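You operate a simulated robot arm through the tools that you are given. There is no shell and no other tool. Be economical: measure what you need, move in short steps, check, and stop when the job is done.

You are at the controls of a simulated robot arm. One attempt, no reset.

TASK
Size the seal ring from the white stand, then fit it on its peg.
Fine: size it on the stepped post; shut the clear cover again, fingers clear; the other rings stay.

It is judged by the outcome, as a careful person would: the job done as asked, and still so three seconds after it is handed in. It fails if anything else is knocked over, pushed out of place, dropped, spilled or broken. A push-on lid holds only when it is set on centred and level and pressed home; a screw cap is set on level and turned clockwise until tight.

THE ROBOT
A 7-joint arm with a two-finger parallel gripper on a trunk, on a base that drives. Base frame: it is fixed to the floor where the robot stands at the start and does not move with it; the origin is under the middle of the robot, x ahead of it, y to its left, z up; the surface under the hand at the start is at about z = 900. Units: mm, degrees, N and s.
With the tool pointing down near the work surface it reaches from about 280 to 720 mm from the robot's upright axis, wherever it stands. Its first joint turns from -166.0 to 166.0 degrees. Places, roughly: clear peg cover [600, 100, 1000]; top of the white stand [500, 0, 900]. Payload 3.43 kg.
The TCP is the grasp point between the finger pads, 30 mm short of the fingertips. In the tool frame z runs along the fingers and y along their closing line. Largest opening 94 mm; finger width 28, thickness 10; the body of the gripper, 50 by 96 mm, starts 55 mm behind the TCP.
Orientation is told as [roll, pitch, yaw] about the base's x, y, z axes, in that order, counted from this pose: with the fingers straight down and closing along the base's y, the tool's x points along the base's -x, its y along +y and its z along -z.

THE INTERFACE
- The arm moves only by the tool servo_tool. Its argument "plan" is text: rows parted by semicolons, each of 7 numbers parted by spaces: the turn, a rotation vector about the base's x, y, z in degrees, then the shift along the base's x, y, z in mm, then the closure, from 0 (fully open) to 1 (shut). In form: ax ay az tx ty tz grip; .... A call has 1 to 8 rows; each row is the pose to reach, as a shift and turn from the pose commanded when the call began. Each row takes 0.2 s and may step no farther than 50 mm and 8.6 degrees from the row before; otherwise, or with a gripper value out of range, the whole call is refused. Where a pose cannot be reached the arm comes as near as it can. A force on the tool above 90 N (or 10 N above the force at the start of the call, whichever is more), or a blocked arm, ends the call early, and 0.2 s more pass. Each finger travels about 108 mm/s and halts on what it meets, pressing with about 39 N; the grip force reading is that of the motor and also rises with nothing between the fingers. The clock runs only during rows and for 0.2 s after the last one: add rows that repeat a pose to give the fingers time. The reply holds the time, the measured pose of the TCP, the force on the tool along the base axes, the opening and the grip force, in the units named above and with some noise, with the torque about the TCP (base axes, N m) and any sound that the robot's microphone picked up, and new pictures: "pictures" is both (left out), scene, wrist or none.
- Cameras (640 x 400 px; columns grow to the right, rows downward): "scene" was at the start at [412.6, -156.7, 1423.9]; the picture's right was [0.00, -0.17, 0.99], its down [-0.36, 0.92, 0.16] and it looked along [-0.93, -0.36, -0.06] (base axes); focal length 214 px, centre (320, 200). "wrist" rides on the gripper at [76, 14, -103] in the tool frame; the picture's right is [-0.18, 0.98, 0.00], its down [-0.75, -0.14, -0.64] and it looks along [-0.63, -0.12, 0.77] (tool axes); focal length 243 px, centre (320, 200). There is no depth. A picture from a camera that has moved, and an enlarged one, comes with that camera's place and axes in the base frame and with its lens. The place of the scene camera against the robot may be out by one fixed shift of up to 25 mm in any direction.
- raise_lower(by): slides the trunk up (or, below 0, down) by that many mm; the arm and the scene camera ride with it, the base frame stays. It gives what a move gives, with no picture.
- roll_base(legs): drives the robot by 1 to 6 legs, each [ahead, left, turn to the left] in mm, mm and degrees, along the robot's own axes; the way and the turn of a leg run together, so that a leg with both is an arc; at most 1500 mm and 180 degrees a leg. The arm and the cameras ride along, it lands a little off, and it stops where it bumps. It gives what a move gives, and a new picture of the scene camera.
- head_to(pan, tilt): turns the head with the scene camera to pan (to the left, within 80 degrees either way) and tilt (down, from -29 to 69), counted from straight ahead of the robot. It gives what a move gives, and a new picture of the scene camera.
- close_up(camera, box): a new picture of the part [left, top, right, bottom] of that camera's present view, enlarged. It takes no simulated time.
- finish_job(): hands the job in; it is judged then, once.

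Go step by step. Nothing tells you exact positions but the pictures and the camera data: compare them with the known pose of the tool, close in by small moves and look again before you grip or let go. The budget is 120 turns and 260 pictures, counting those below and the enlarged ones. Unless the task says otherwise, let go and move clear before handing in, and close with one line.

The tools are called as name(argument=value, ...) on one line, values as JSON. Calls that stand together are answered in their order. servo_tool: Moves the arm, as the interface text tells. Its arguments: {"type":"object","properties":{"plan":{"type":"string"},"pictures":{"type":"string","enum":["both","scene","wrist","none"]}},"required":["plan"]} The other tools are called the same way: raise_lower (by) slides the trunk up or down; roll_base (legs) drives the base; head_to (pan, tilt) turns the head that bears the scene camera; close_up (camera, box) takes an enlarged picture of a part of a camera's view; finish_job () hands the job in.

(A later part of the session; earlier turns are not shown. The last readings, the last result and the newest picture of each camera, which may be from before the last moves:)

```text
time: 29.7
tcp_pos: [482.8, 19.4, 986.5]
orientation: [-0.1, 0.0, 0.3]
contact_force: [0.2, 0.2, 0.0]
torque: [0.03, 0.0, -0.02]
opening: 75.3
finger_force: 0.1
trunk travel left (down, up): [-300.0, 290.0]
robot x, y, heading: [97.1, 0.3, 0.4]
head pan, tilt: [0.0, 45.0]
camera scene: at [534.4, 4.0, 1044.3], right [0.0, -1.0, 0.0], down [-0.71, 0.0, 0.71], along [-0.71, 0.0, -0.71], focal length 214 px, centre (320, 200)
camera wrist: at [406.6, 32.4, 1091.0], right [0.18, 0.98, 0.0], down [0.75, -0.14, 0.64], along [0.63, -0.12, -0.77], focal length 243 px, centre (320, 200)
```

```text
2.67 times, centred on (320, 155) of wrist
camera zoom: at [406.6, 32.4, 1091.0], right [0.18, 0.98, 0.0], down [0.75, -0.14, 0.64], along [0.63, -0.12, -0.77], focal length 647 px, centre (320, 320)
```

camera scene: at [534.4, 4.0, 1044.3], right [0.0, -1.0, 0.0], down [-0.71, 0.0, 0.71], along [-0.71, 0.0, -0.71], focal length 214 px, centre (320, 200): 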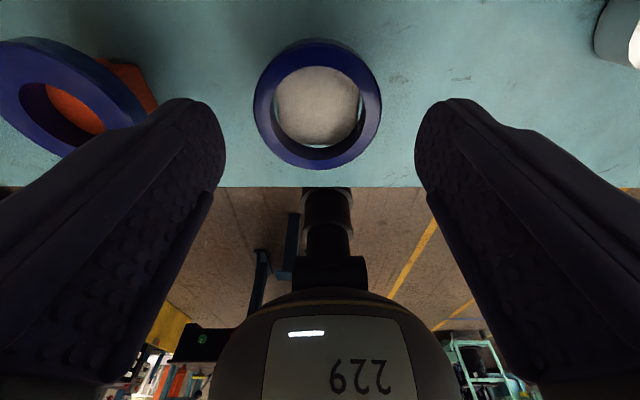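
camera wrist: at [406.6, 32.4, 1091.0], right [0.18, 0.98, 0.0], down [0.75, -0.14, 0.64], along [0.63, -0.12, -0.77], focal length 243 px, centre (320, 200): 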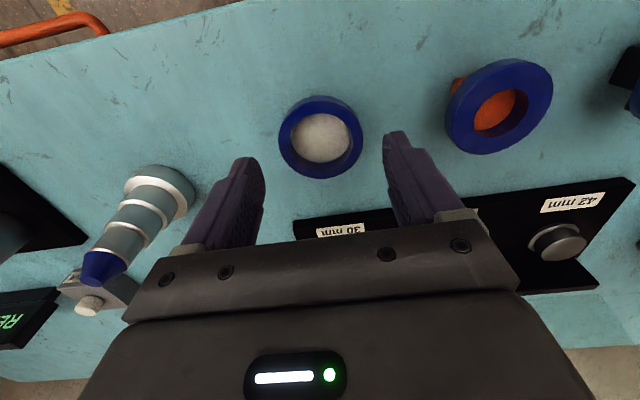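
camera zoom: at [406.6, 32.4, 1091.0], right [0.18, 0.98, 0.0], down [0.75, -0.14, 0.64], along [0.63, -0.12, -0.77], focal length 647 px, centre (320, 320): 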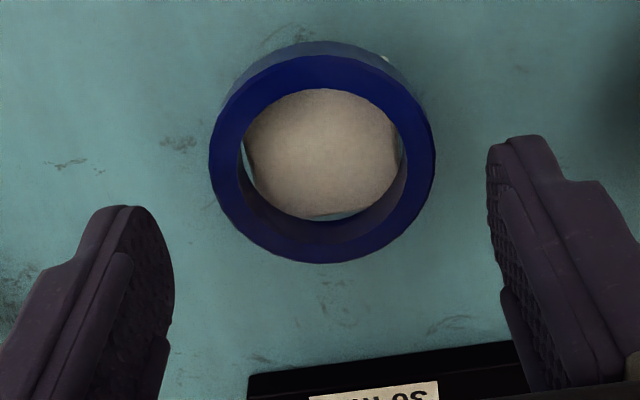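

servo_tool(plan="0 0 0 -4.5 0 -16 0.2; 0 0 0 -4.5 0 -32 0.2; 0 0 0 -4.5 0 -32 0.2", pictures="both")

close_up(camera="scene", box=[160, 60, 460, 240])

```text
time: 30.5
tcp_pos: [477.6, 21.4, 951.8]
orientation: [0.1, 0.0, 0.0]
contact_force: [-0.3, 0.6, -0.5]
torque: [0.0, 0.01, 0.01]
opening: 75.2
finger_force: 0.0
trunk travel left (down, up): [-300.0, 290.0]
robot x, y, heading: [98.2, 2.9, 0.2]
head pan, tilt: [0.0, 45.0]
camera scene: at [529.8, 5.5, 1010.2], right [0.0, -1.0, 0.0], down [-0.71, 0.0, 0.71], along [-0.71, 0.0, -0.71], focal length 214 px, centre (320, 200)
camera wrist: at [402.1, 33.9, 1057.0], right [0.18, 0.98, 0.0], down [0.75, -0.14, 0.64], along [0.63, -0.12, -0.77], focal length 243 px, centre (320, 200)
```

scene: 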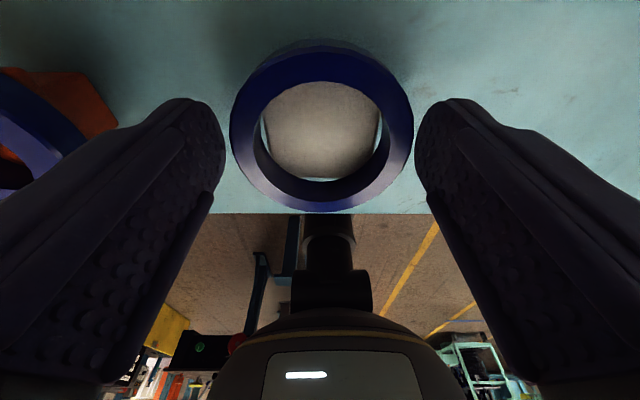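
wrist: 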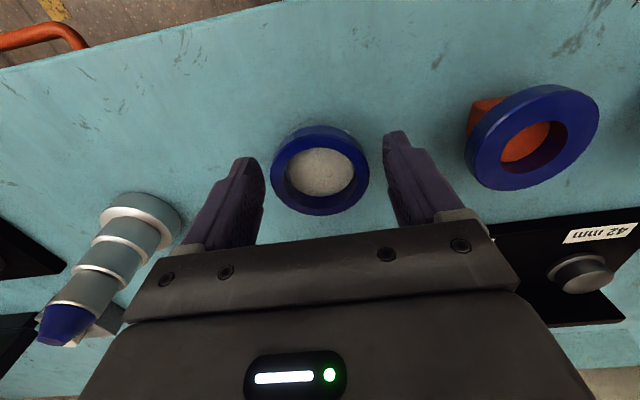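

```text
2.13 times, centred on (310, 150) of scene
camera zoom: at [529.8, 5.5, 1010.2], right [0.0, -1.0, 0.0], down [-0.71, 0.0, 0.71], along [-0.71, 0.0, -0.71], focal length 458 px, centre (341, 307)
```

zoom: 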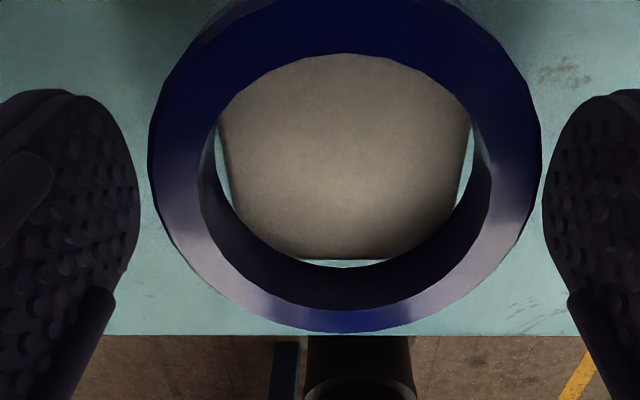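

servo_tool(plan="0 0 0 -1 -1 0 0.2; 0 0 0 -1 -1 0 0.5; 0 0 0 -1 -1 0 0.6; 0 0 0 -1 -1 0 0.6", pictures="both")

```text
time: 31.5
tcp_pos: [478.2, 20.6, 952.9]
orientation: [0.0, 0.0, 0.1]
contact_force: [0.5, -0.8, 0.2]
torque: [-0.02, -0.02, 0.02]
opening: 54.4
finger_force: 39.7
trunk travel left (down, up): [-300.0, 290.0]
robot x, y, heading: [100.7, 0.3, 0.3]
head pan, tilt: [0.0, 45.0]
camera scene: at [529.0, 4.3, 1010.8], right [0.0, -1.0, 0.0], down [-0.71, 0.0, 0.71], along [-0.71, 0.0, -0.71], focal length 214 px, centre (320, 200)
camera wrist: at [401.3, 32.7, 1057.6], right [0.18, 0.98, 0.0], down [0.75, -0.14, 0.64], along [0.63, -0.12, -0.77], focal length 243 px, centre (320, 200)
```

scene: 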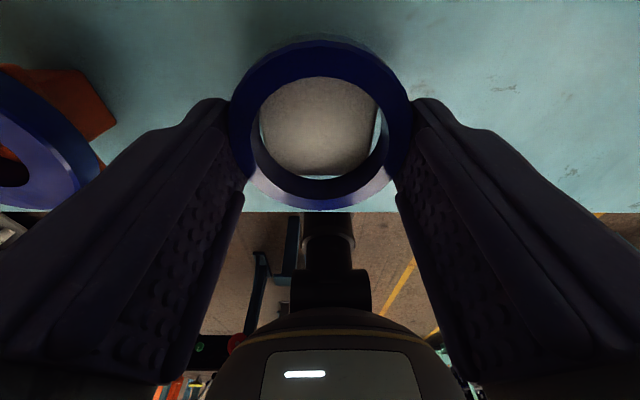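
wrist: 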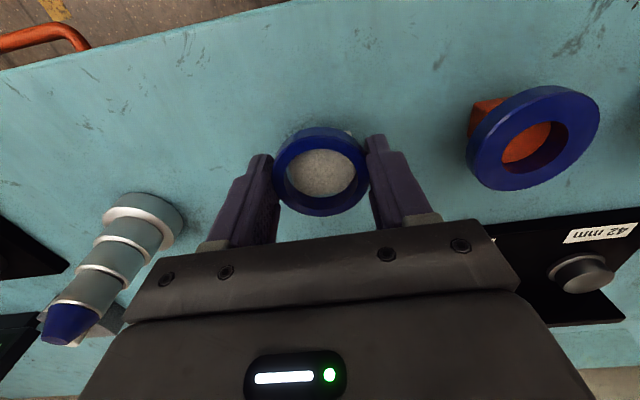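

Ring gripped, OD ≈54. Lifting straight up, then over to near the stepped post.

servo_tool(plan="0 0 0 0 0 20 0.6; 0 0 0 0 0 60 0.6; 0 0 0 0 0 105 0.6; 0 0 0 15 -45 110 0.6; 0 0 0 28 -85 110 0.6; 0 0 0 40 -125 110 0.6; 0 0 0 43 -163 110 0.6; 0 0 0 43 -163 110 0.6", pictures="both")

close_up(camera="scene", box=[200, 60, 440, 240])

close_up(camera="wrist", box=[220, 80, 420, 230])

```text
time: 33.3
tcp_pos: [519.8, -145.5, 1061.2]
orientation: [0.0, 0.0, 0.2]
contact_force: [0.0, 0.6, -0.4]
torque: [0.0, 0.02, 0.0]
opening: 54.5
finger_force: 38.6
trunk travel left (down, up): [-300.0, 290.0]
robot x, y, heading: [102.4, -2.6, -0.2]
head pan, tilt: [0.0, 45.0]
camera scene: at [572.0, -160.5, 1118.9], right [0.0, -1.0, 0.0], down [-0.71, 0.0, 0.71], along [-0.71, 0.0, -0.71], focal length 214 px, centre (320, 200)
camera wrist: at [444.2, -132.1, 1165.7], right [0.18, 0.98, 0.0], down [0.75, -0.14, 0.64], along [0.63, -0.12, -0.77], focal length 243 px, centre (320, 200)
```

scene: 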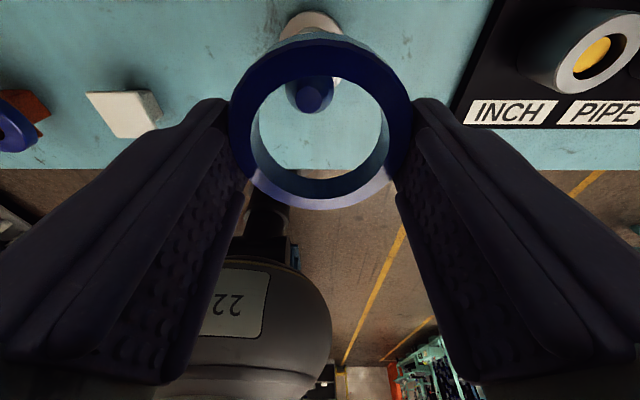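
wrist: 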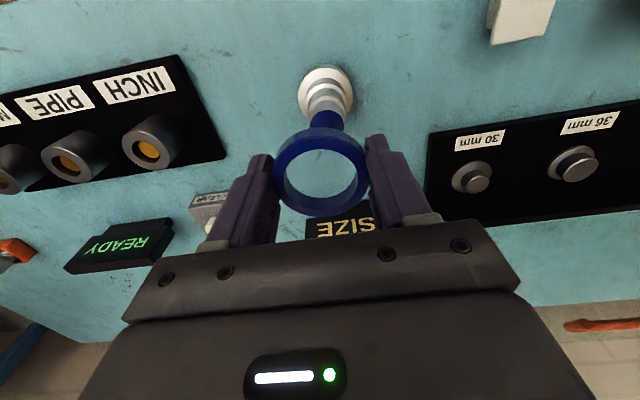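

```text
2.22 times, centred on (320, 150) of scene
camera zoom: at [572.0, -160.5, 1118.9], right [0.0, -1.0, 0.0], down [-0.71, 0.0, 0.71], along [-0.71, 0.0, -0.71], focal length 477 px, centre (320, 311)
```

zoom: 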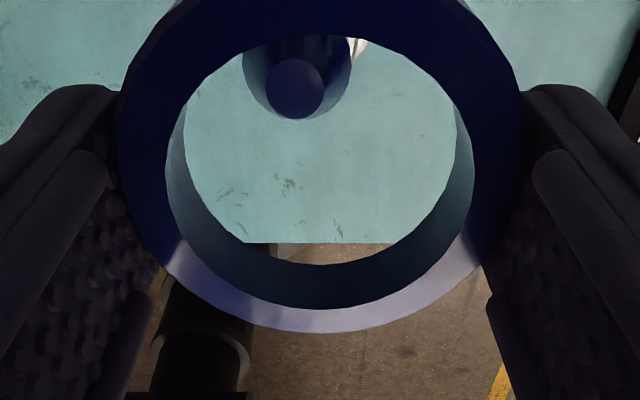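

```text
2.67 times, centred on (320, 155) of wrist
camera zoom: at [444.2, -132.1, 1165.7], right [0.18, 0.98, 0.0], down [0.75, -0.14, 0.64], along [0.63, -0.12, -0.77], focal length 647 px, centre (320, 320)
```

zoom: 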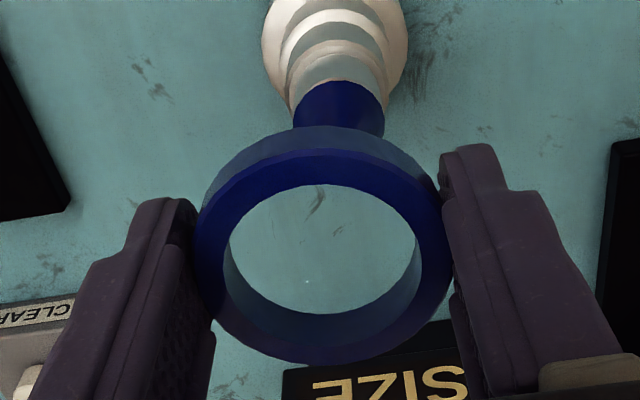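

The ring is held centred; post axis is near (520,-140.5). Shifting 5 mm in y, lowering closer, and checking alignment.

servo_tool(plan="0 0 0 0 5 -15 0.6; 0 0 0 0 5 -35 0.6; 0 0 0 0 5 -35 0.6", pictures="none")

close_up(camera="scene", box=[200, 0, 440, 240])

close_up(camera="wrist", box=[240, 70, 400, 230])

```text
time: 34.1
tcp_pos: [520.5, -139.2, 1026.7]
orientation: [0.0, -0.1, 0.1]
contact_force: [-0.5, 0.0, -0.1]
torque: [0.06, 0.01, 0.0]
opening: 54.2
finger_force: 39.1
trunk travel left (down, up): [-300.0, 290.0]
robot x, y, heading: [99.2, -0.4, 0.1]
head pan, tilt: [0.0, 45.0]
```

```text
1.67 times, centred on (320, 120) of scene
camera zoom: at [572.2, -154.5, 1085.0], right [0.0, -1.0, 0.0], down [-0.71, 0.0, 0.71], along [-0.71, 0.0, -0.71], focal length 358 px, centre (320, 333)
```

zoom: 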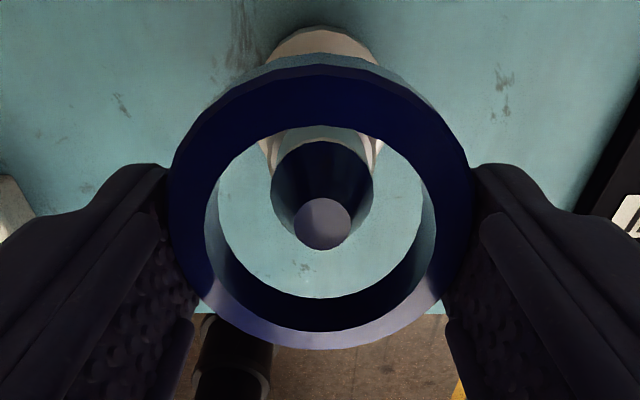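

```text
2.50 times, centred on (320, 150) of wrist
camera zoom: at [444.4, -126.1, 1131.8], right [0.18, 0.98, 0.0], down [0.75, -0.14, 0.64], along [0.63, -0.12, -0.77], focal length 606 px, centre (320, 325)
```

zoom: 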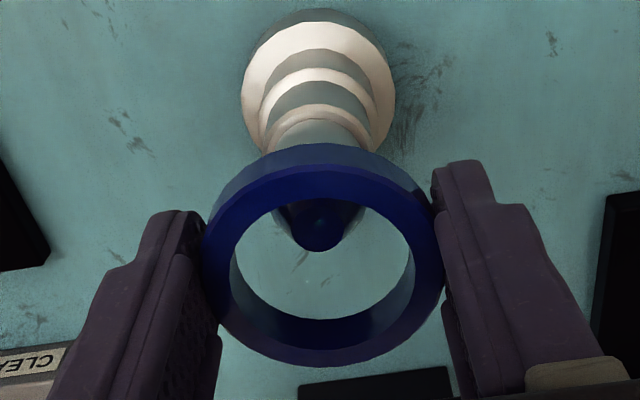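

servo_tool(plan="0 0 0 0 -0.5 -6 0.6; 0 0 0 0 -0.5 -12 0.6; 0 0 0 0 -0.5 -12 0.6", pictures="none")

close_up(camera="scene", box=[200, 0, 440, 240])

close_up(camera="wrist", box=[240, 70, 400, 230])

```text
time: 34.9
tcp_pos: [518.5, -140.0, 1016.3]
orientation: [0.0, 0.0, 0.1]
contact_force: [0.6, 0.7, 1.0]
torque: [0.0, -0.05, -0.01]
opening: 54.1
finger_force: 38.6
trunk travel left (down, up): [-300.0, 290.0]
robot x, y, heading: [99.2, -0.3, -0.1]
head pan, tilt: [0.0, 45.0]
```

```text
1.67 times, centred on (320, 120) of scene
camera zoom: at [571.8, -155.6, 1074.3], right [0.0, -1.0, 0.0], down [-0.71, 0.0, 0.71], along [-0.71, 0.0, -0.71], focal length 358 px, centre (320, 333)
```

zoom: 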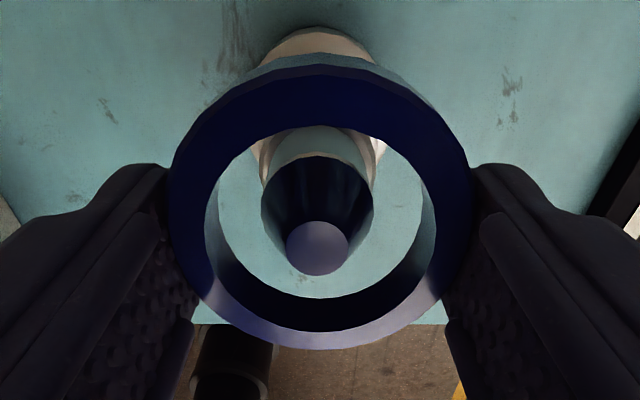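

```text
2.50 times, centred on (320, 150) of wrist
camera zoom: at [444.0, -127.2, 1121.1], right [0.18, 0.98, 0.0], down [0.75, -0.14, 0.64], along [0.63, -0.12, -0.77], focal length 606 px, centre (320, 325)
```

zoom: 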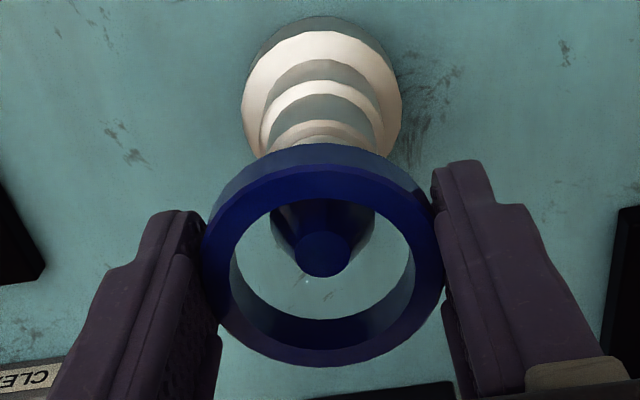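

Alignment is within a few mm and the tip is inside the ring bore. Lowering gently over the cone.

servo_tool(plan="0 0 0 0 0 -4 0.6; 0 0 0 0 0 -8 0.6; 0 0 0 0 0 -12 0.6; 0 0 0 0 0 -12 0.6", pictures="none")

close_up(camera="scene", box=[200, 0, 440, 240])

close_up(camera="wrist", box=[240, 70, 400, 230])

```text
time: 35.9
tcp_pos: [519.9, -140.0, 1004.2]
orientation: [0.0, 0.0, 0.1]
contact_force: [-1.0, 0.1, -1.3]
torque: [-0.01, 0.01, -0.01]
opening: 54.6
finger_force: 39.6
trunk travel left (down, up): [-300.0, 290.0]
robot x, y, heading: [100.4, -1.1, 0.3]
head pan, tilt: [0.0, 45.0]
```

```text
1.67 times, centred on (320, 120) of scene
camera zoom: at [570.3, -154.9, 1062.2], right [0.0, -1.0, 0.0], down [-0.71, 0.0, 0.71], along [-0.71, 0.0, -0.71], focal length 358 px, centre (320, 333)
```

zoom: 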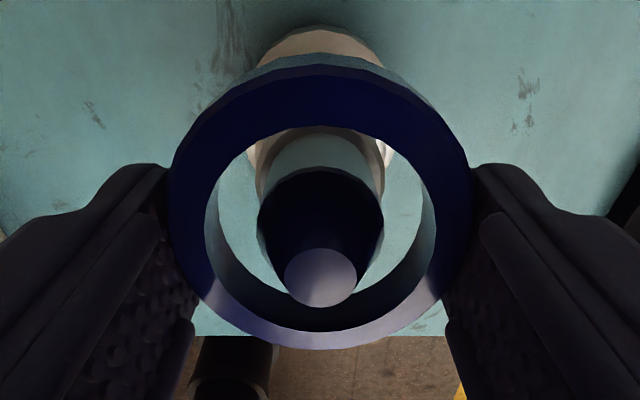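

```text
2.50 times, centred on (320, 150) of wrist
camera zoom: at [442.5, -126.5, 1109.0], right [0.18, 0.98, 0.0], down [0.75, -0.14, 0.64], along [0.63, -0.12, -0.77], focal length 606 px, centre (320, 325)
```

zoom: 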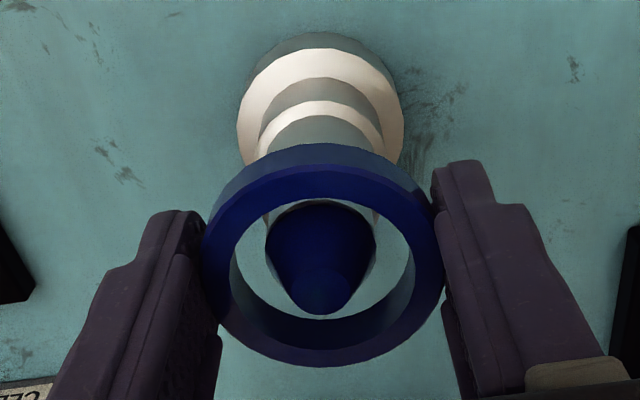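

servo_tool(plan="0 0 0 0 0 -4 0.6; 0 0 0 0 0 -8 0.6; 0 0 0 0 0 -12 0.6; 0 0 0 0 0 -16 0.6; 0 0 0 0 0 -16 0.6", pictures="none")

close_up(camera="scene", box=[200, 0, 440, 240])

close_up(camera="wrist", box=[240, 70, 400, 230])

```text
time: 37.1
tcp_pos: [518.0, -139.0, 987.8]
orientation: [0.1, 0.0, 0.2]
contact_force: [-0.3, -0.5, -1.0]
torque: [-0.01, 0.01, 0.02]
opening: 54.5
finger_force: 39.2
trunk travel left (down, up): [-300.0, 290.0]
robot x, y, heading: [98.9, 2.7, 0.1]
head pan, tilt: [0.0, 45.0]
```

```text
1.67 times, centred on (320, 120) of scene
camera zoom: at [569.9, -154.4, 1044.9], right [0.0, -1.0, 0.0], down [-0.71, 0.0, 0.71], along [-0.71, 0.0, -0.71], focal length 358 px, centre (320, 333)
```

zoom: 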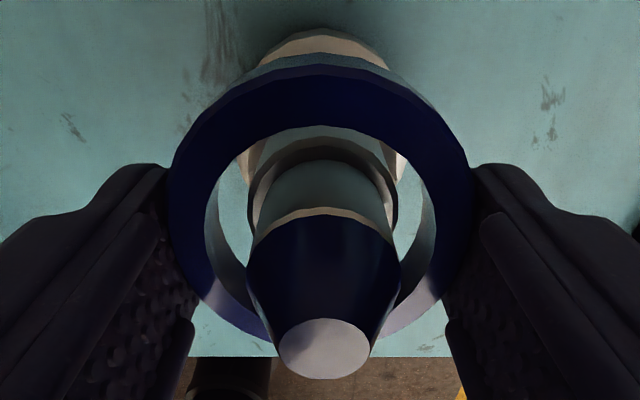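

```text
2.50 times, centred on (320, 150) of wrist
camera zoom: at [442.1, -126.0, 1091.7], right [0.18, 0.98, 0.0], down [0.75, -0.14, 0.64], along [0.63, -0.12, -0.77], focal length 606 px, centre (320, 325)
```

zoom: 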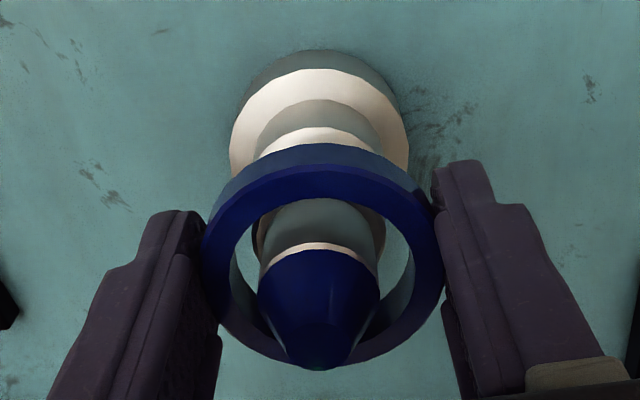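

servo_tool(plan="0 0 0 1 -0.5 -3 0.6; 0 0 0 1 -0.5 -6 0.6; 0 0 0 1 -0.5 -9 0.6; 0 0 0 1 -0.5 -12 0.6; 0 0 0 1 -0.5 -12 0.6", pictures="none")

close_up(camera="scene", box=[200, 0, 440, 240])

close_up(camera="wrist", box=[240, 70, 400, 230])

```text
time: 38.3
tcp_pos: [518.9, -139.9, 975.8]
orientation: [0.0, 0.0, 0.1]
contact_force: [-0.2, -0.1, -0.1]
torque: [0.0, 0.02, 0.01]
opening: 54.4
finger_force: 39.2
trunk travel left (down, up): [-300.0, 290.0]
robot x, y, heading: [104.4, -1.9, 0.2]
head pan, tilt: [0.0, 45.0]
```

```text
1.67 times, centred on (320, 120) of scene
camera zoom: at [571.3, -155.2, 1033.7], right [0.0, -1.0, 0.0], down [-0.71, 0.0, 0.71], along [-0.71, 0.0, -0.71], focal length 358 px, centre (320, 333)
```

zoom: 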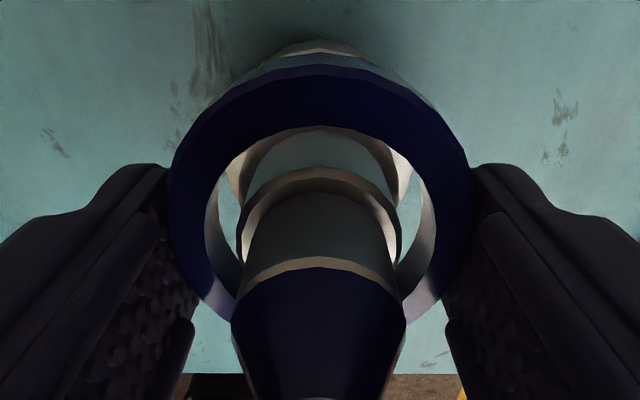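

```text
2.50 times, centred on (320, 150) of wrist
camera zoom: at [443.5, -126.8, 1080.5], right [0.18, 0.98, 0.0], down [0.75, -0.14, 0.64], along [0.63, -0.12, -0.77], focal length 606 px, centre (320, 325)
```

zoom: 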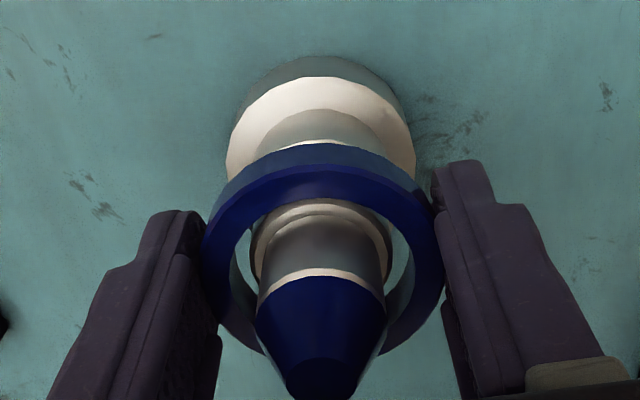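

servo_tool(plan="0 0 0 0 0 -3 0.6; 0 0 0 0 0 -6 0.6; 0 0 0 0 0 -9 0.6; 0 0 0 0 0 -12 0.6; 0 0 0 0 0 -12 0.6", pictures="none")

close_up(camera="scene", box=[200, 0, 440, 240])

close_up(camera="wrist", box=[240, 70, 400, 230])

```text
time: 39.5
tcp_pos: [520.5, -139.9, 964.5]
orientation: [0.0, 0.0, 0.1]
contact_force: [-0.3, -0.3, 0.1]
torque: [0.0, 0.0, 0.0]
opening: 54.6
finger_force: 38.8
trunk travel left (down, up): [-300.0, 290.0]
robot x, y, heading: [103.1, 1.4, -0.1]
head pan, tilt: [0.0, 45.0]
```

```text
1.67 times, centred on (320, 120) of scene
camera zoom: at [572.4, -155.2, 1022.2], right [0.0, -1.0, 0.0], down [-0.71, 0.0, 0.71], along [-0.71, 0.0, -0.71], focal length 358 px, centre (320, 333)
```

zoom: 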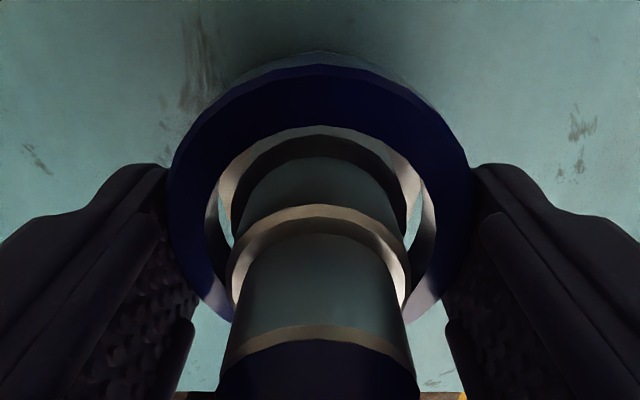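

```text
2.50 times, centred on (320, 150) of wrist
camera zoom: at [444.6, -126.9, 1068.9], right [0.18, 0.98, 0.0], down [0.75, -0.14, 0.64], along [0.63, -0.12, -0.77], focal length 606 px, centre (320, 325)
```

zoom: 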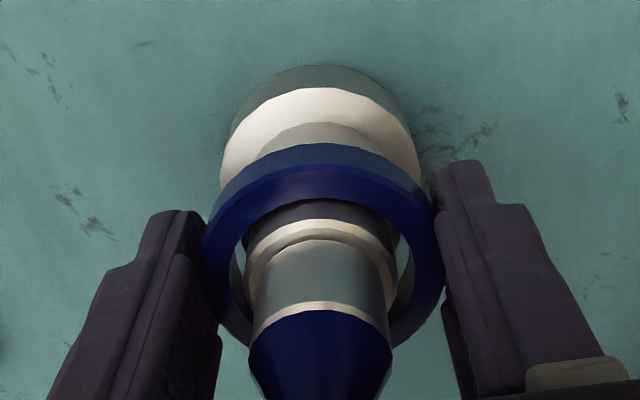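

servo_tool(plan="0 0 0 0 0 -3 0.6; 0 0 0 0 0 -6 0.6; 0 0 0 0 0 -8 0.6; 0 0 0 0 0 -8 0.6", pictures="none")

close_up(camera="scene", box=[200, 0, 440, 240])

close_up(camera="wrist", box=[240, 70, 400, 230])

```text
time: 40.5
tcp_pos: [518.8, -140.5, 957.6]
orientation: [0.0, -0.1, 0.2]
contact_force: [5.9, 0.3, 45.6]
torque: [0.03, 0.44, -0.05]
opening: 54.3
finger_force: 39.1
trunk travel left (down, up): [-300.0, 290.0]
robot x, y, heading: [101.5, -3.2, 0.2]
head pan, tilt: [0.0, 45.0]
```

```text
1.67 times, centred on (320, 120) of scene
camera zoom: at [571.6, -155.0, 1015.7], right [0.0, -1.0, 0.0], down [-0.71, 0.0, 0.7], along [-0.7, 0.0, -0.71], focal length 358 px, centre (320, 333)
```

zoom: 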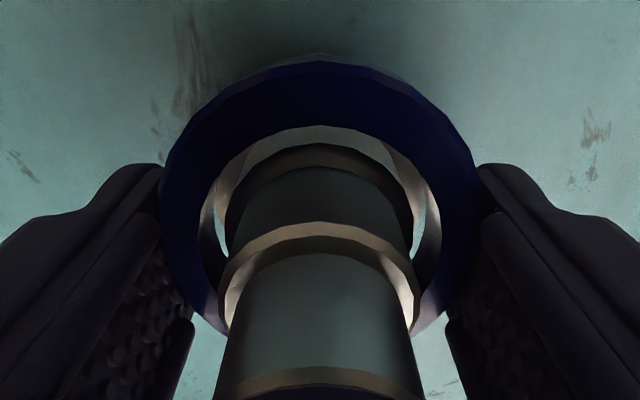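

```text
2.50 times, centred on (320, 150) of wrist
camera zoom: at [443.6, -126.6, 1062.0], right [0.18, 0.98, 0.0], down [0.75, -0.14, 0.65], along [0.63, -0.12, -0.76], focal length 606 px, centre (320, 325)
```

zoom: 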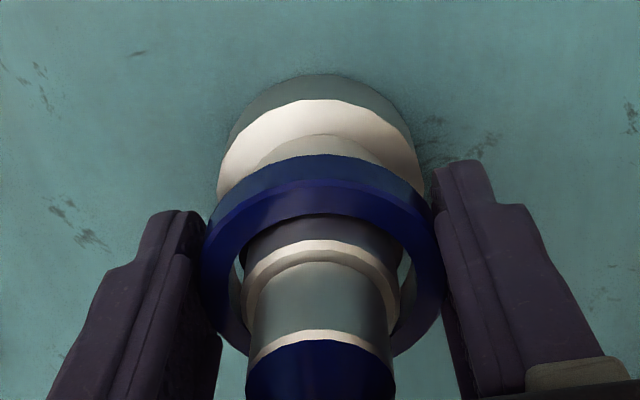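

Contact at z≈957 on a shoulder. I'll relax the load and open the fingers so the ring can seat itself on whichever step fits.

servo_tool(plan="0 0 0 0 0 4 0.6; 0 0 0 0 0 4 0.4; 0 0 0 0 0 4 0.3; 0 0 0 0 0 4 0.3", pictures="none")

close_up(camera="scene", box=[200, 0, 440, 240])

close_up(camera="wrist", box=[200, 50, 440, 230])

```text
time: 41.5
tcp_pos: [519.7, -140.8, 960.5]
orientation: [0.0, 0.0, 0.1]
contact_force: [0.2, -1.2, -1.3]
torque: [-0.01, 0.0, 0.02]
opening: 65.7
finger_force: 0.0
trunk travel left (down, up): [-300.0, 290.0]
robot x, y, heading: [100.3, 2.7, 0.1]
head pan, tilt: [0.0, 45.0]
```

```text
1.67 times, centred on (320, 120) of scene
camera zoom: at [571.0, -154.9, 1017.4], right [0.0, -1.0, 0.0], down [-0.71, 0.0, 0.71], along [-0.71, 0.0, -0.71], focal length 358 px, centre (320, 333)
```

zoom: 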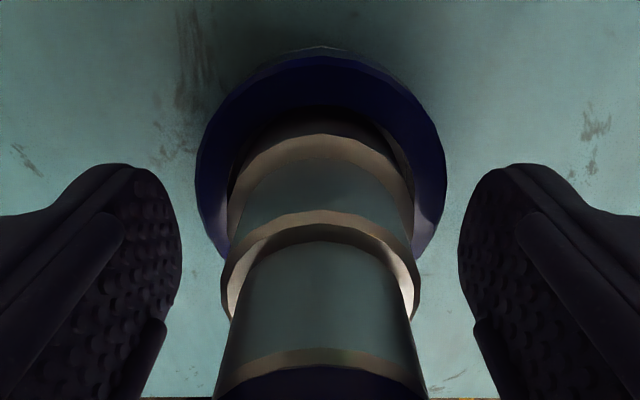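

```text
2.22 times, centred on (320, 140) of wrist
camera zoom: at [443.3, -126.5, 1064.3], right [0.18, 0.98, 0.0], down [0.75, -0.14, 0.64], along [0.63, -0.12, -0.77], focal length 539 px, centre (320, 333)
```

zoom: 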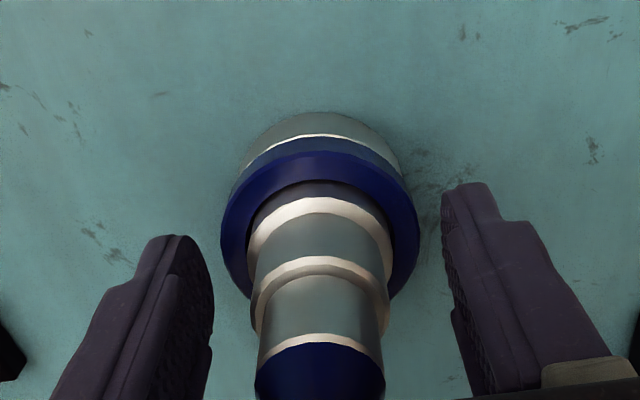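

The ring dropped further, down around the lowest step by the flange. Rising to inspect the result and the displays.

servo_tool(plan="0 0 0 0 0 20 0.2; 0 0 0 0 0 60 0.1; 0 0 0 -15 0 100 0; 0 0 0 -30 0 140 0; 0 0 0 -50 0 150 0; 0 0 0 -50 0 150 0", pictures="wrist")

close_up(camera="wrist", box=[260, 80, 400, 200])

head_to(pan=0, tilt=-29)

```text
time: 42.9
tcp_pos: [472.0, -141.5, 1111.1]
orientation: [0.0, 0.0, 0.0]
contact_force: [-0.1, 0.0, -0.3]
torque: [-0.02, 0.0, 0.0]
opening: 93.9
finger_force: 0.1
trunk travel left (down, up): [-300.0, 290.0]
robot x, y, heading: [99.0, -2.8, 0.4]
head pan, tilt: [0.0, 45.0]
camera wrist: at [394.5, -128.0, 1216.1], right [0.18, 0.98, 0.0], down [0.75, -0.14, 0.64], along [0.63, -0.12, -0.77], focal length 243 px, centre (320, 200)
```

wrist: 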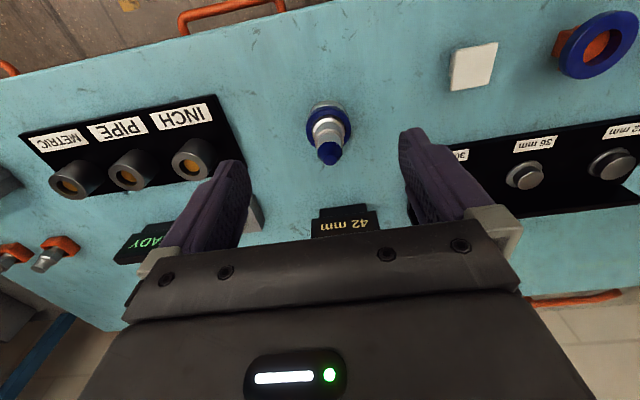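

```text
3.33 times, centred on (330, 140) of wrist
camera zoom: at [394.5, -128.0, 1216.1], right [0.18, 0.98, 0.0], down [0.75, -0.14, 0.64], along [0.63, -0.12, -0.77], focal length 809 px, centre (287, 400)
```

zoom: 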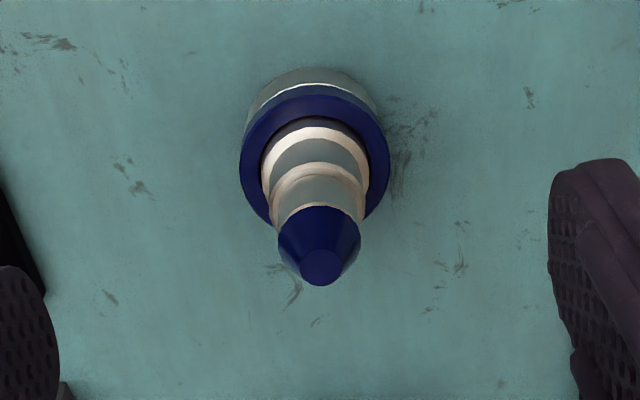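

```text
time: 44.4
tcp_pos: [470.2, -140.8, 1110.8]
orientation: [0.0, 0.1, 0.0]
contact_force: [0.5, -0.1, 0.1]
torque: [0.0, -0.02, 0.01]
opening: 93.9
finger_force: 0.0
trunk travel left (down, up): [-300.0, 290.0]
robot x, y, heading: [98.4, -1.1, -0.0]
head pan, tilt: [0.0, -28.6]
camera scene: at [633.3, -156.1, 1183.5], right [0.0, -1.0, 0.0], down [-0.88, 0.0, -0.48], along [0.48, 0.0, -0.88], focal length 214 px, centre (320, 200)
```

scene: 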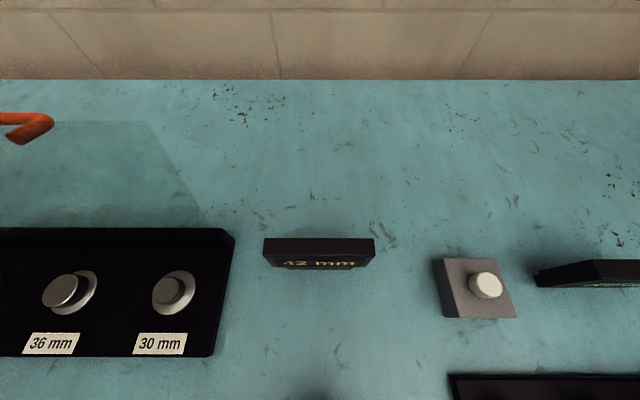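

The display reads "42 mm". The ring now sits on the post's flange with its top at about z=925; I'll regrip it just above the flange and use the 42 peg.

servo_tool(plan="0 0 0 25 0 0 0.1; 0 0 0 49 0 0 0.2; 0 0 0 49 0 -45 0.2; 0 0 0 49 0 -90 0.2; 0 0 0 49 0 -130 0.2; 0 0 0 49 0 -160 0.2; 0 0 0 49 0 -160 0.2", pictures="none")

close_up(camera="wrist", box=[200, 50, 440, 230])

head_to(pan=0, tilt=45)

```text
time: 46.0
tcp_pos: [518.1, -139.9, 950.3]
orientation: [0.0, 0.0, 0.1]
contact_force: [-0.3, 0.5, -0.8]
torque: [0.01, 0.02, -0.03]
opening: 75.2
finger_force: 0.0
trunk travel left (down, up): [-300.0, 290.0]
robot x, y, heading: [100.5, -1.9, -0.1]
head pan, tilt: [0.0, -28.6]
```

```text
2.22 times, centred on (320, 140) of wrist
camera zoom: at [442.4, -127.7, 1054.9], right [0.18, 0.98, 0.0], down [0.75, -0.14, 0.64], along [0.63, -0.12, -0.77], focal length 539 px, centre (320, 333)
```

zoom: 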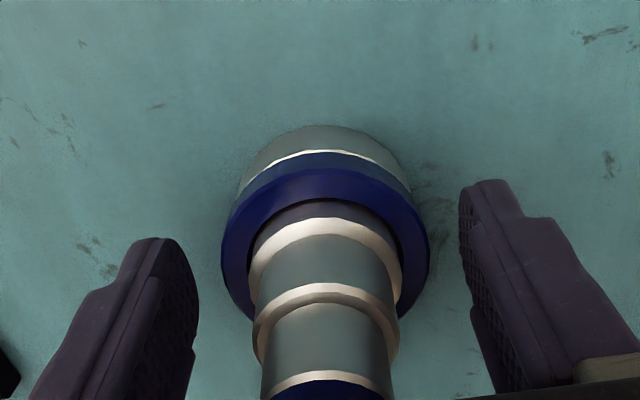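

```text
time: 47.4
tcp_pos: [519.0, -141.2, 950.4]
orientation: [0.0, 0.1, 0.0]
contact_force: [0.4, 0.4, -0.1]
torque: [0.02, -0.01, 0.01]
opening: 75.1
finger_force: 0.1
trunk travel left (down, up): [-300.0, 290.0]
robot x, y, heading: [99.4, -0.5, 0.1]
head pan, tilt: [0.0, 45.0]
camera scene: at [570.3, -156.1, 1008.4], right [0.0, -1.0, 0.0], down [-0.71, 0.0, 0.71], along [-0.71, 0.0, -0.71], focal length 214 px, centre (320, 200)
```

scene: 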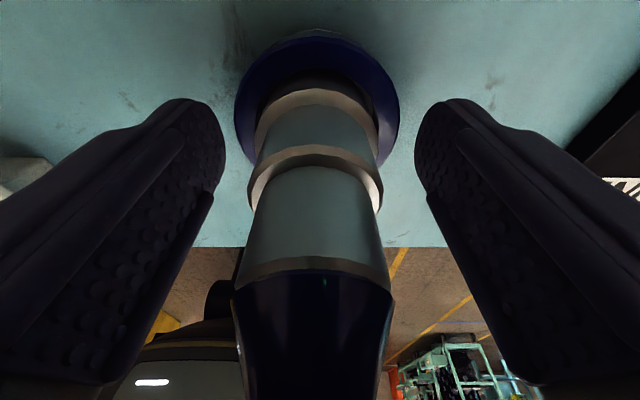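

servo_tool(plan="0 0 0 0 0 -4.5 0.2; 0 0 0 0 0 -4.5 0.4; 0 0 0 0 0 -4.5 0.6; 0 0 0 0 0 -4.5 0.6; 0 0 0 0 0 -4.5 0.6", pictures="both")

close_up(camera="wrist", box=[200, 50, 440, 230])

```text
time: 48.6
tcp_pos: [517.9, -140.5, 947.2]
orientation: [0.1, -0.1, 0.1]
contact_force: [4.8, -1.7, 28.7]
torque: [1.05, 0.46, 0.08]
opening: 54.4
finger_force: 39.2
trunk travel left (down, up): [-300.0, 290.0]
robot x, y, heading: [101.9, 2.7, -0.1]
head pan, tilt: [0.0, 45.0]
camera scene: at [570.0, -155.2, 1004.9], right [0.0, -1.0, 0.0], down [-0.71, 0.0, 0.71], along [-0.71, 0.0, -0.71], focal length 214 px, centre (320, 200)
camera wrist: at [442.1, -126.8, 1051.3], right [0.18, 0.98, 0.0], down [0.75, -0.14, 0.64], along [0.63, -0.12, -0.77], focal length 243 px, centre (320, 200)
```

scene: 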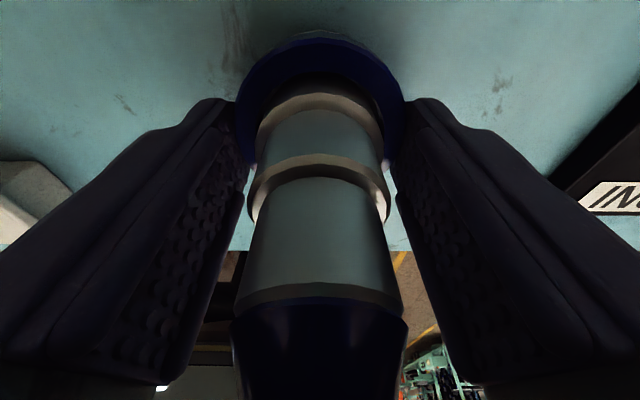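
wrist: 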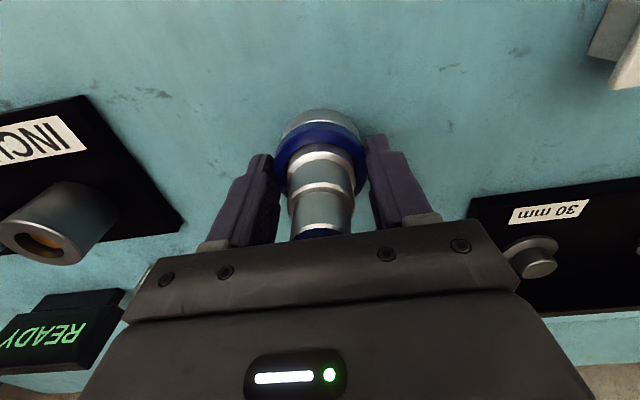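

```text
2.22 times, centred on (320, 140) of wrist
camera zoom: at [442.1, -126.8, 1051.3], right [0.18, 0.98, 0.0], down [0.75, -0.14, 0.64], along [0.63, -0.12, -0.77], focal length 539 px, centre (320, 333)
```

zoom: 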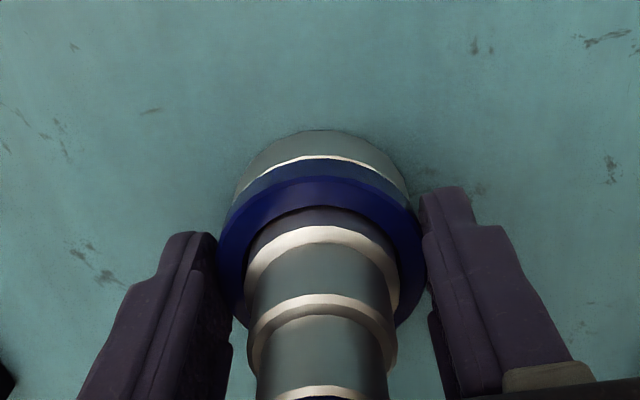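

servo_tool(plan="0 0 0 0 0 2 0.6; 0 0 0 0 0 4 0.6; 0 0 0 0 0 4 0.6", pictures="none")

close_up(camera="wrist", box=[200, 50, 440, 230])

```text
time: 49.4
tcp_pos: [517.6, -139.0, 948.6]
orientation: [-0.1, 0.2, 0.1]
contact_force: [-1.2, -3.5, -1.2]
torque: [-0.07, 0.04, -0.07]
opening: 54.6
finger_force: 38.7
trunk travel left (down, up): [-300.0, 290.0]
robot x, y, heading: [103.3, 0.6, 0.3]
head pan, tilt: [0.0, 45.0]
```

```text
2.22 times, centred on (320, 140) of wrist
camera zoom: at [442.5, -126.5, 1053.7], right [0.18, 0.98, 0.0], down [0.75, -0.14, 0.64], along [0.63, -0.12, -0.77], focal length 539 px, centre (320, 333)
```

zoom: 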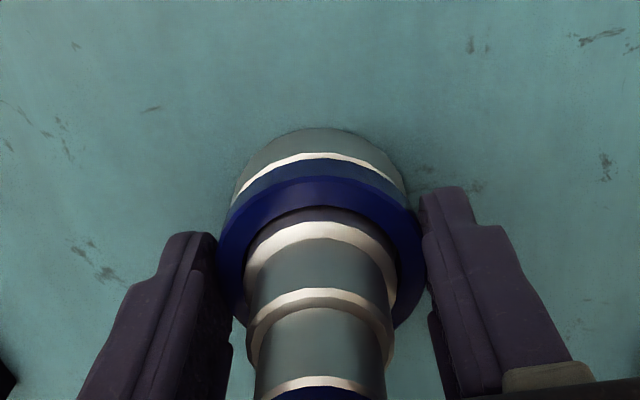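

Ring is held with no load. Lifting off the post.

servo_tool(plan="0 0 0 1 0 8 0.6; 0 0 0 1 0 20 0.6; 0 0 0 1 0 45 0.6; 0 0 0 1 0 80 0.6; 0 0 0 1 0 110 0.6; 0 0 0 1 0 110 0.6", pictures="both")

servo_tool(plan="0 0 0 0 48 0 0.6; 0 0 0 0 96 0 0.6; 0 0 0 5 144 0 0.6; 0 0 0 15 192 0 0.6; 0 0 0 25 240 0 0.6; 0 0 0 35 287 0 0.6; 0 0 0 45 333 0 0.6; 0 0 0 55 378 0 0.6", pictures="both")

```text
time: 50.8
tcp_pos: [520.0, -139.0, 1058.7]
orientation: [-0.1, 0.1, 0.1]
contact_force: [1.1, -0.3, 0.1]
torque: [-0.01, 0.02, -0.02]
opening: 54.1
finger_force: 38.7
trunk travel left (down, up): [-300.0, 290.0]
robot x, y, heading: [97.9, -0.8, 0.0]
head pan, tilt: [0.0, 45.0]
camera scene: at [571.6, -154.7, 1115.5], right [0.0, -1.0, 0.0], down [-0.71, 0.0, 0.71], along [-0.71, 0.0, -0.71], focal length 214 px, centre (320, 200)
camera wrist: at [443.8, -126.3, 1162.3], right [0.18, 0.98, 0.0], down [0.75, -0.14, 0.64], along [0.63, -0.12, -0.77], focal length 243 px, centre (320, 200)
```

scene: 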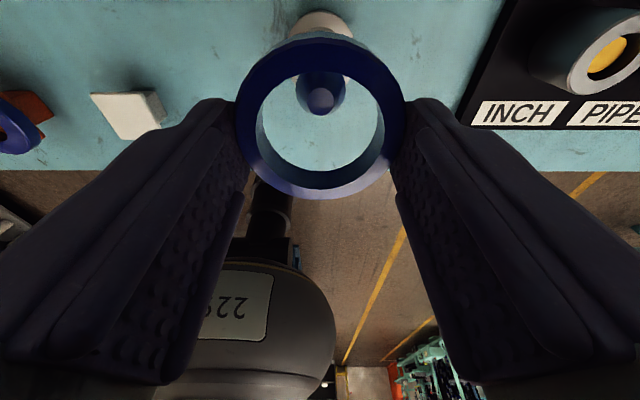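
wrist: 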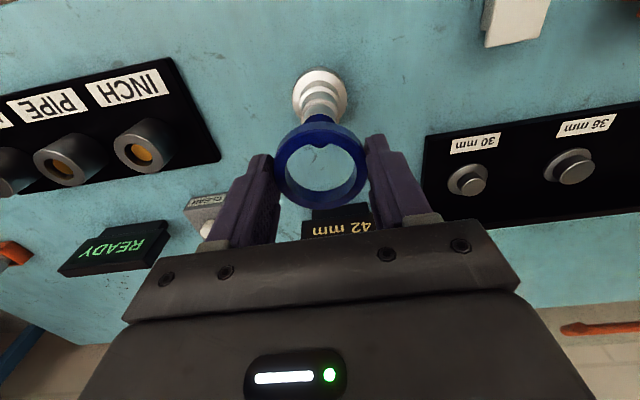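

```text
time: 52.6
tcp_pos: [571.7, 238.5, 1056.4]
orientation: [0.0, -0.1, 0.1]
contact_force: [0.3, 0.0, -0.8]
torque: [-0.02, 0.0, 0.01]
opening: 54.6
finger_force: 38.8
trunk travel left (down, up): [-300.0, 290.0]
robot x, y, heading: [102.8, -3.6, 0.3]
head pan, tilt: [0.0, 45.0]
camera scene: at [624.5, 223.9, 1113.7], right [0.0, -1.0, 0.0], down [-0.71, 0.0, 0.71], along [-0.71, 0.0, -0.71], focal length 214 px, centre (320, 200)
camera wrist: at [496.7, 252.3, 1160.5], right [0.18, 0.98, 0.0], down [0.75, -0.14, 0.64], along [0.63, -0.12, -0.77], focal length 243 px, centre (320, 200)
```

scene: 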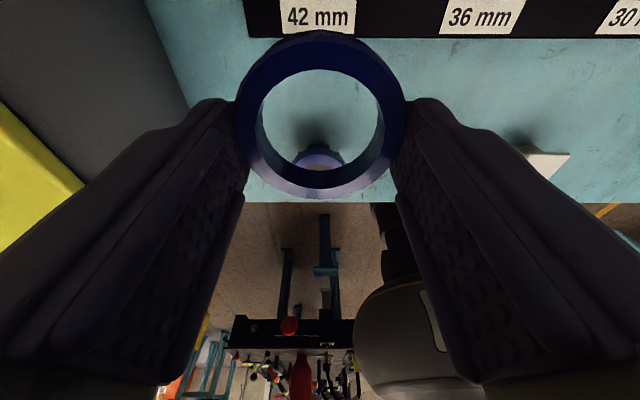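
wrist: 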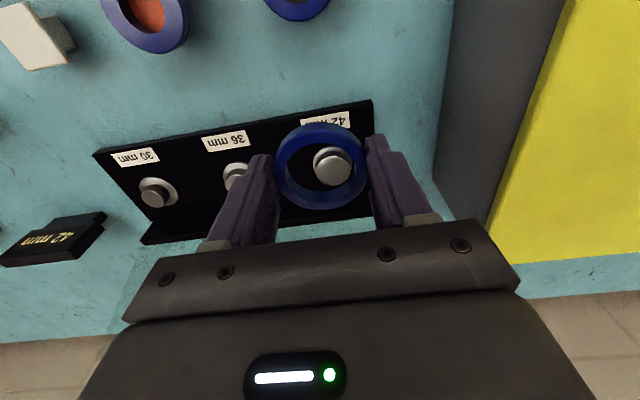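

The 42 peg is near (641.5,239). Moving forward above it.

servo_tool(plan="0 0 0 20 0 0 0.6; 0 0 0 40 0 0 0.6; 0 0 0 60 0 0 0.6; 0 0 0 70 0 0 0.6; 0 0 0 70 0 -20 0.6; 0 0 0 70 0 -40 0.6; 0 0 0 70 0 -55 0.6; 0 0 0 70 0 -55 0.6", pictures="both")

close_up(camera="scene", box=[200, 0, 440, 240])

close_up(camera="wrist", box=[240, 70, 400, 230])

```text
time: 54.4
tcp_pos: [644.3, 235.8, 1002.9]
orientation: [0.0, 0.0, 0.1]
contact_force: [0.3, 0.2, -0.4]
torque: [0.02, 0.0, -0.01]
opening: 54.4
finger_force: 39.1
trunk travel left (down, up): [-300.0, 290.0]
robot x, y, heading: [99.7, -1.2, 0.1]
head pan, tilt: [0.0, 45.0]
camera scene: at [696.3, 221.2, 1061.1], right [0.0, -1.0, 0.0], down [-0.71, 0.0, 0.71], along [-0.71, 0.0, -0.71], focal length 214 px, centre (320, 200)
camera wrist: at [568.6, 249.5, 1107.8], right [0.18, 0.98, 0.0], down [0.75, -0.14, 0.64], along [0.63, -0.12, -0.77], focal length 243 px, centre (320, 200)
```

scene: 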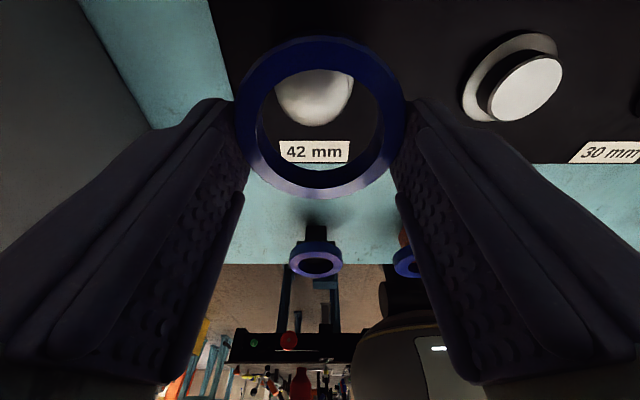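
wrist: 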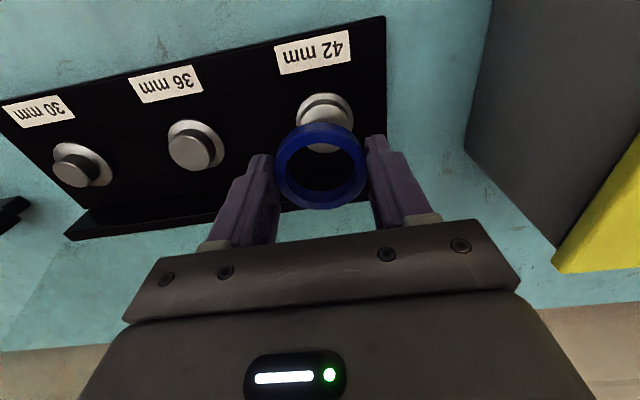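

```text
1.67 times, centred on (320, 120) of scene
camera zoom: at [696.3, 221.2, 1061.1], right [0.0, -1.0, 0.0], down [-0.71, 0.0, 0.71], along [-0.71, 0.0, -0.71], focal length 358 px, centre (320, 333)
```

zoom: 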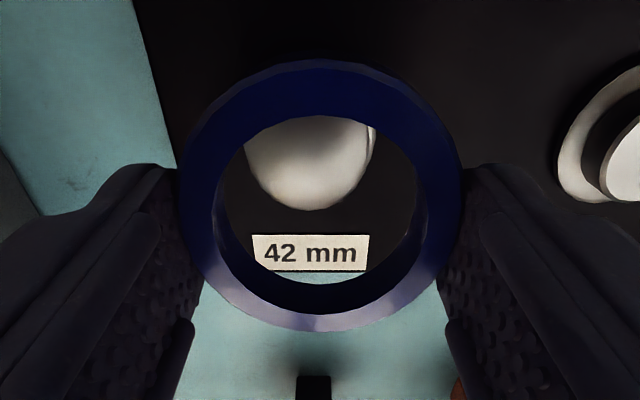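

```text
2.50 times, centred on (320, 150) of wrist
camera zoom: at [568.6, 249.5, 1107.8], right [0.18, 0.98, 0.0], down [0.75, -0.14, 0.64], along [0.63, -0.12, -0.77], focal length 606 px, centre (320, 325)
```

zoom: 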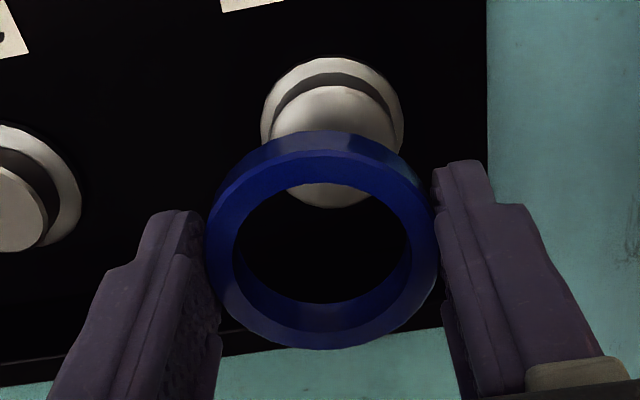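

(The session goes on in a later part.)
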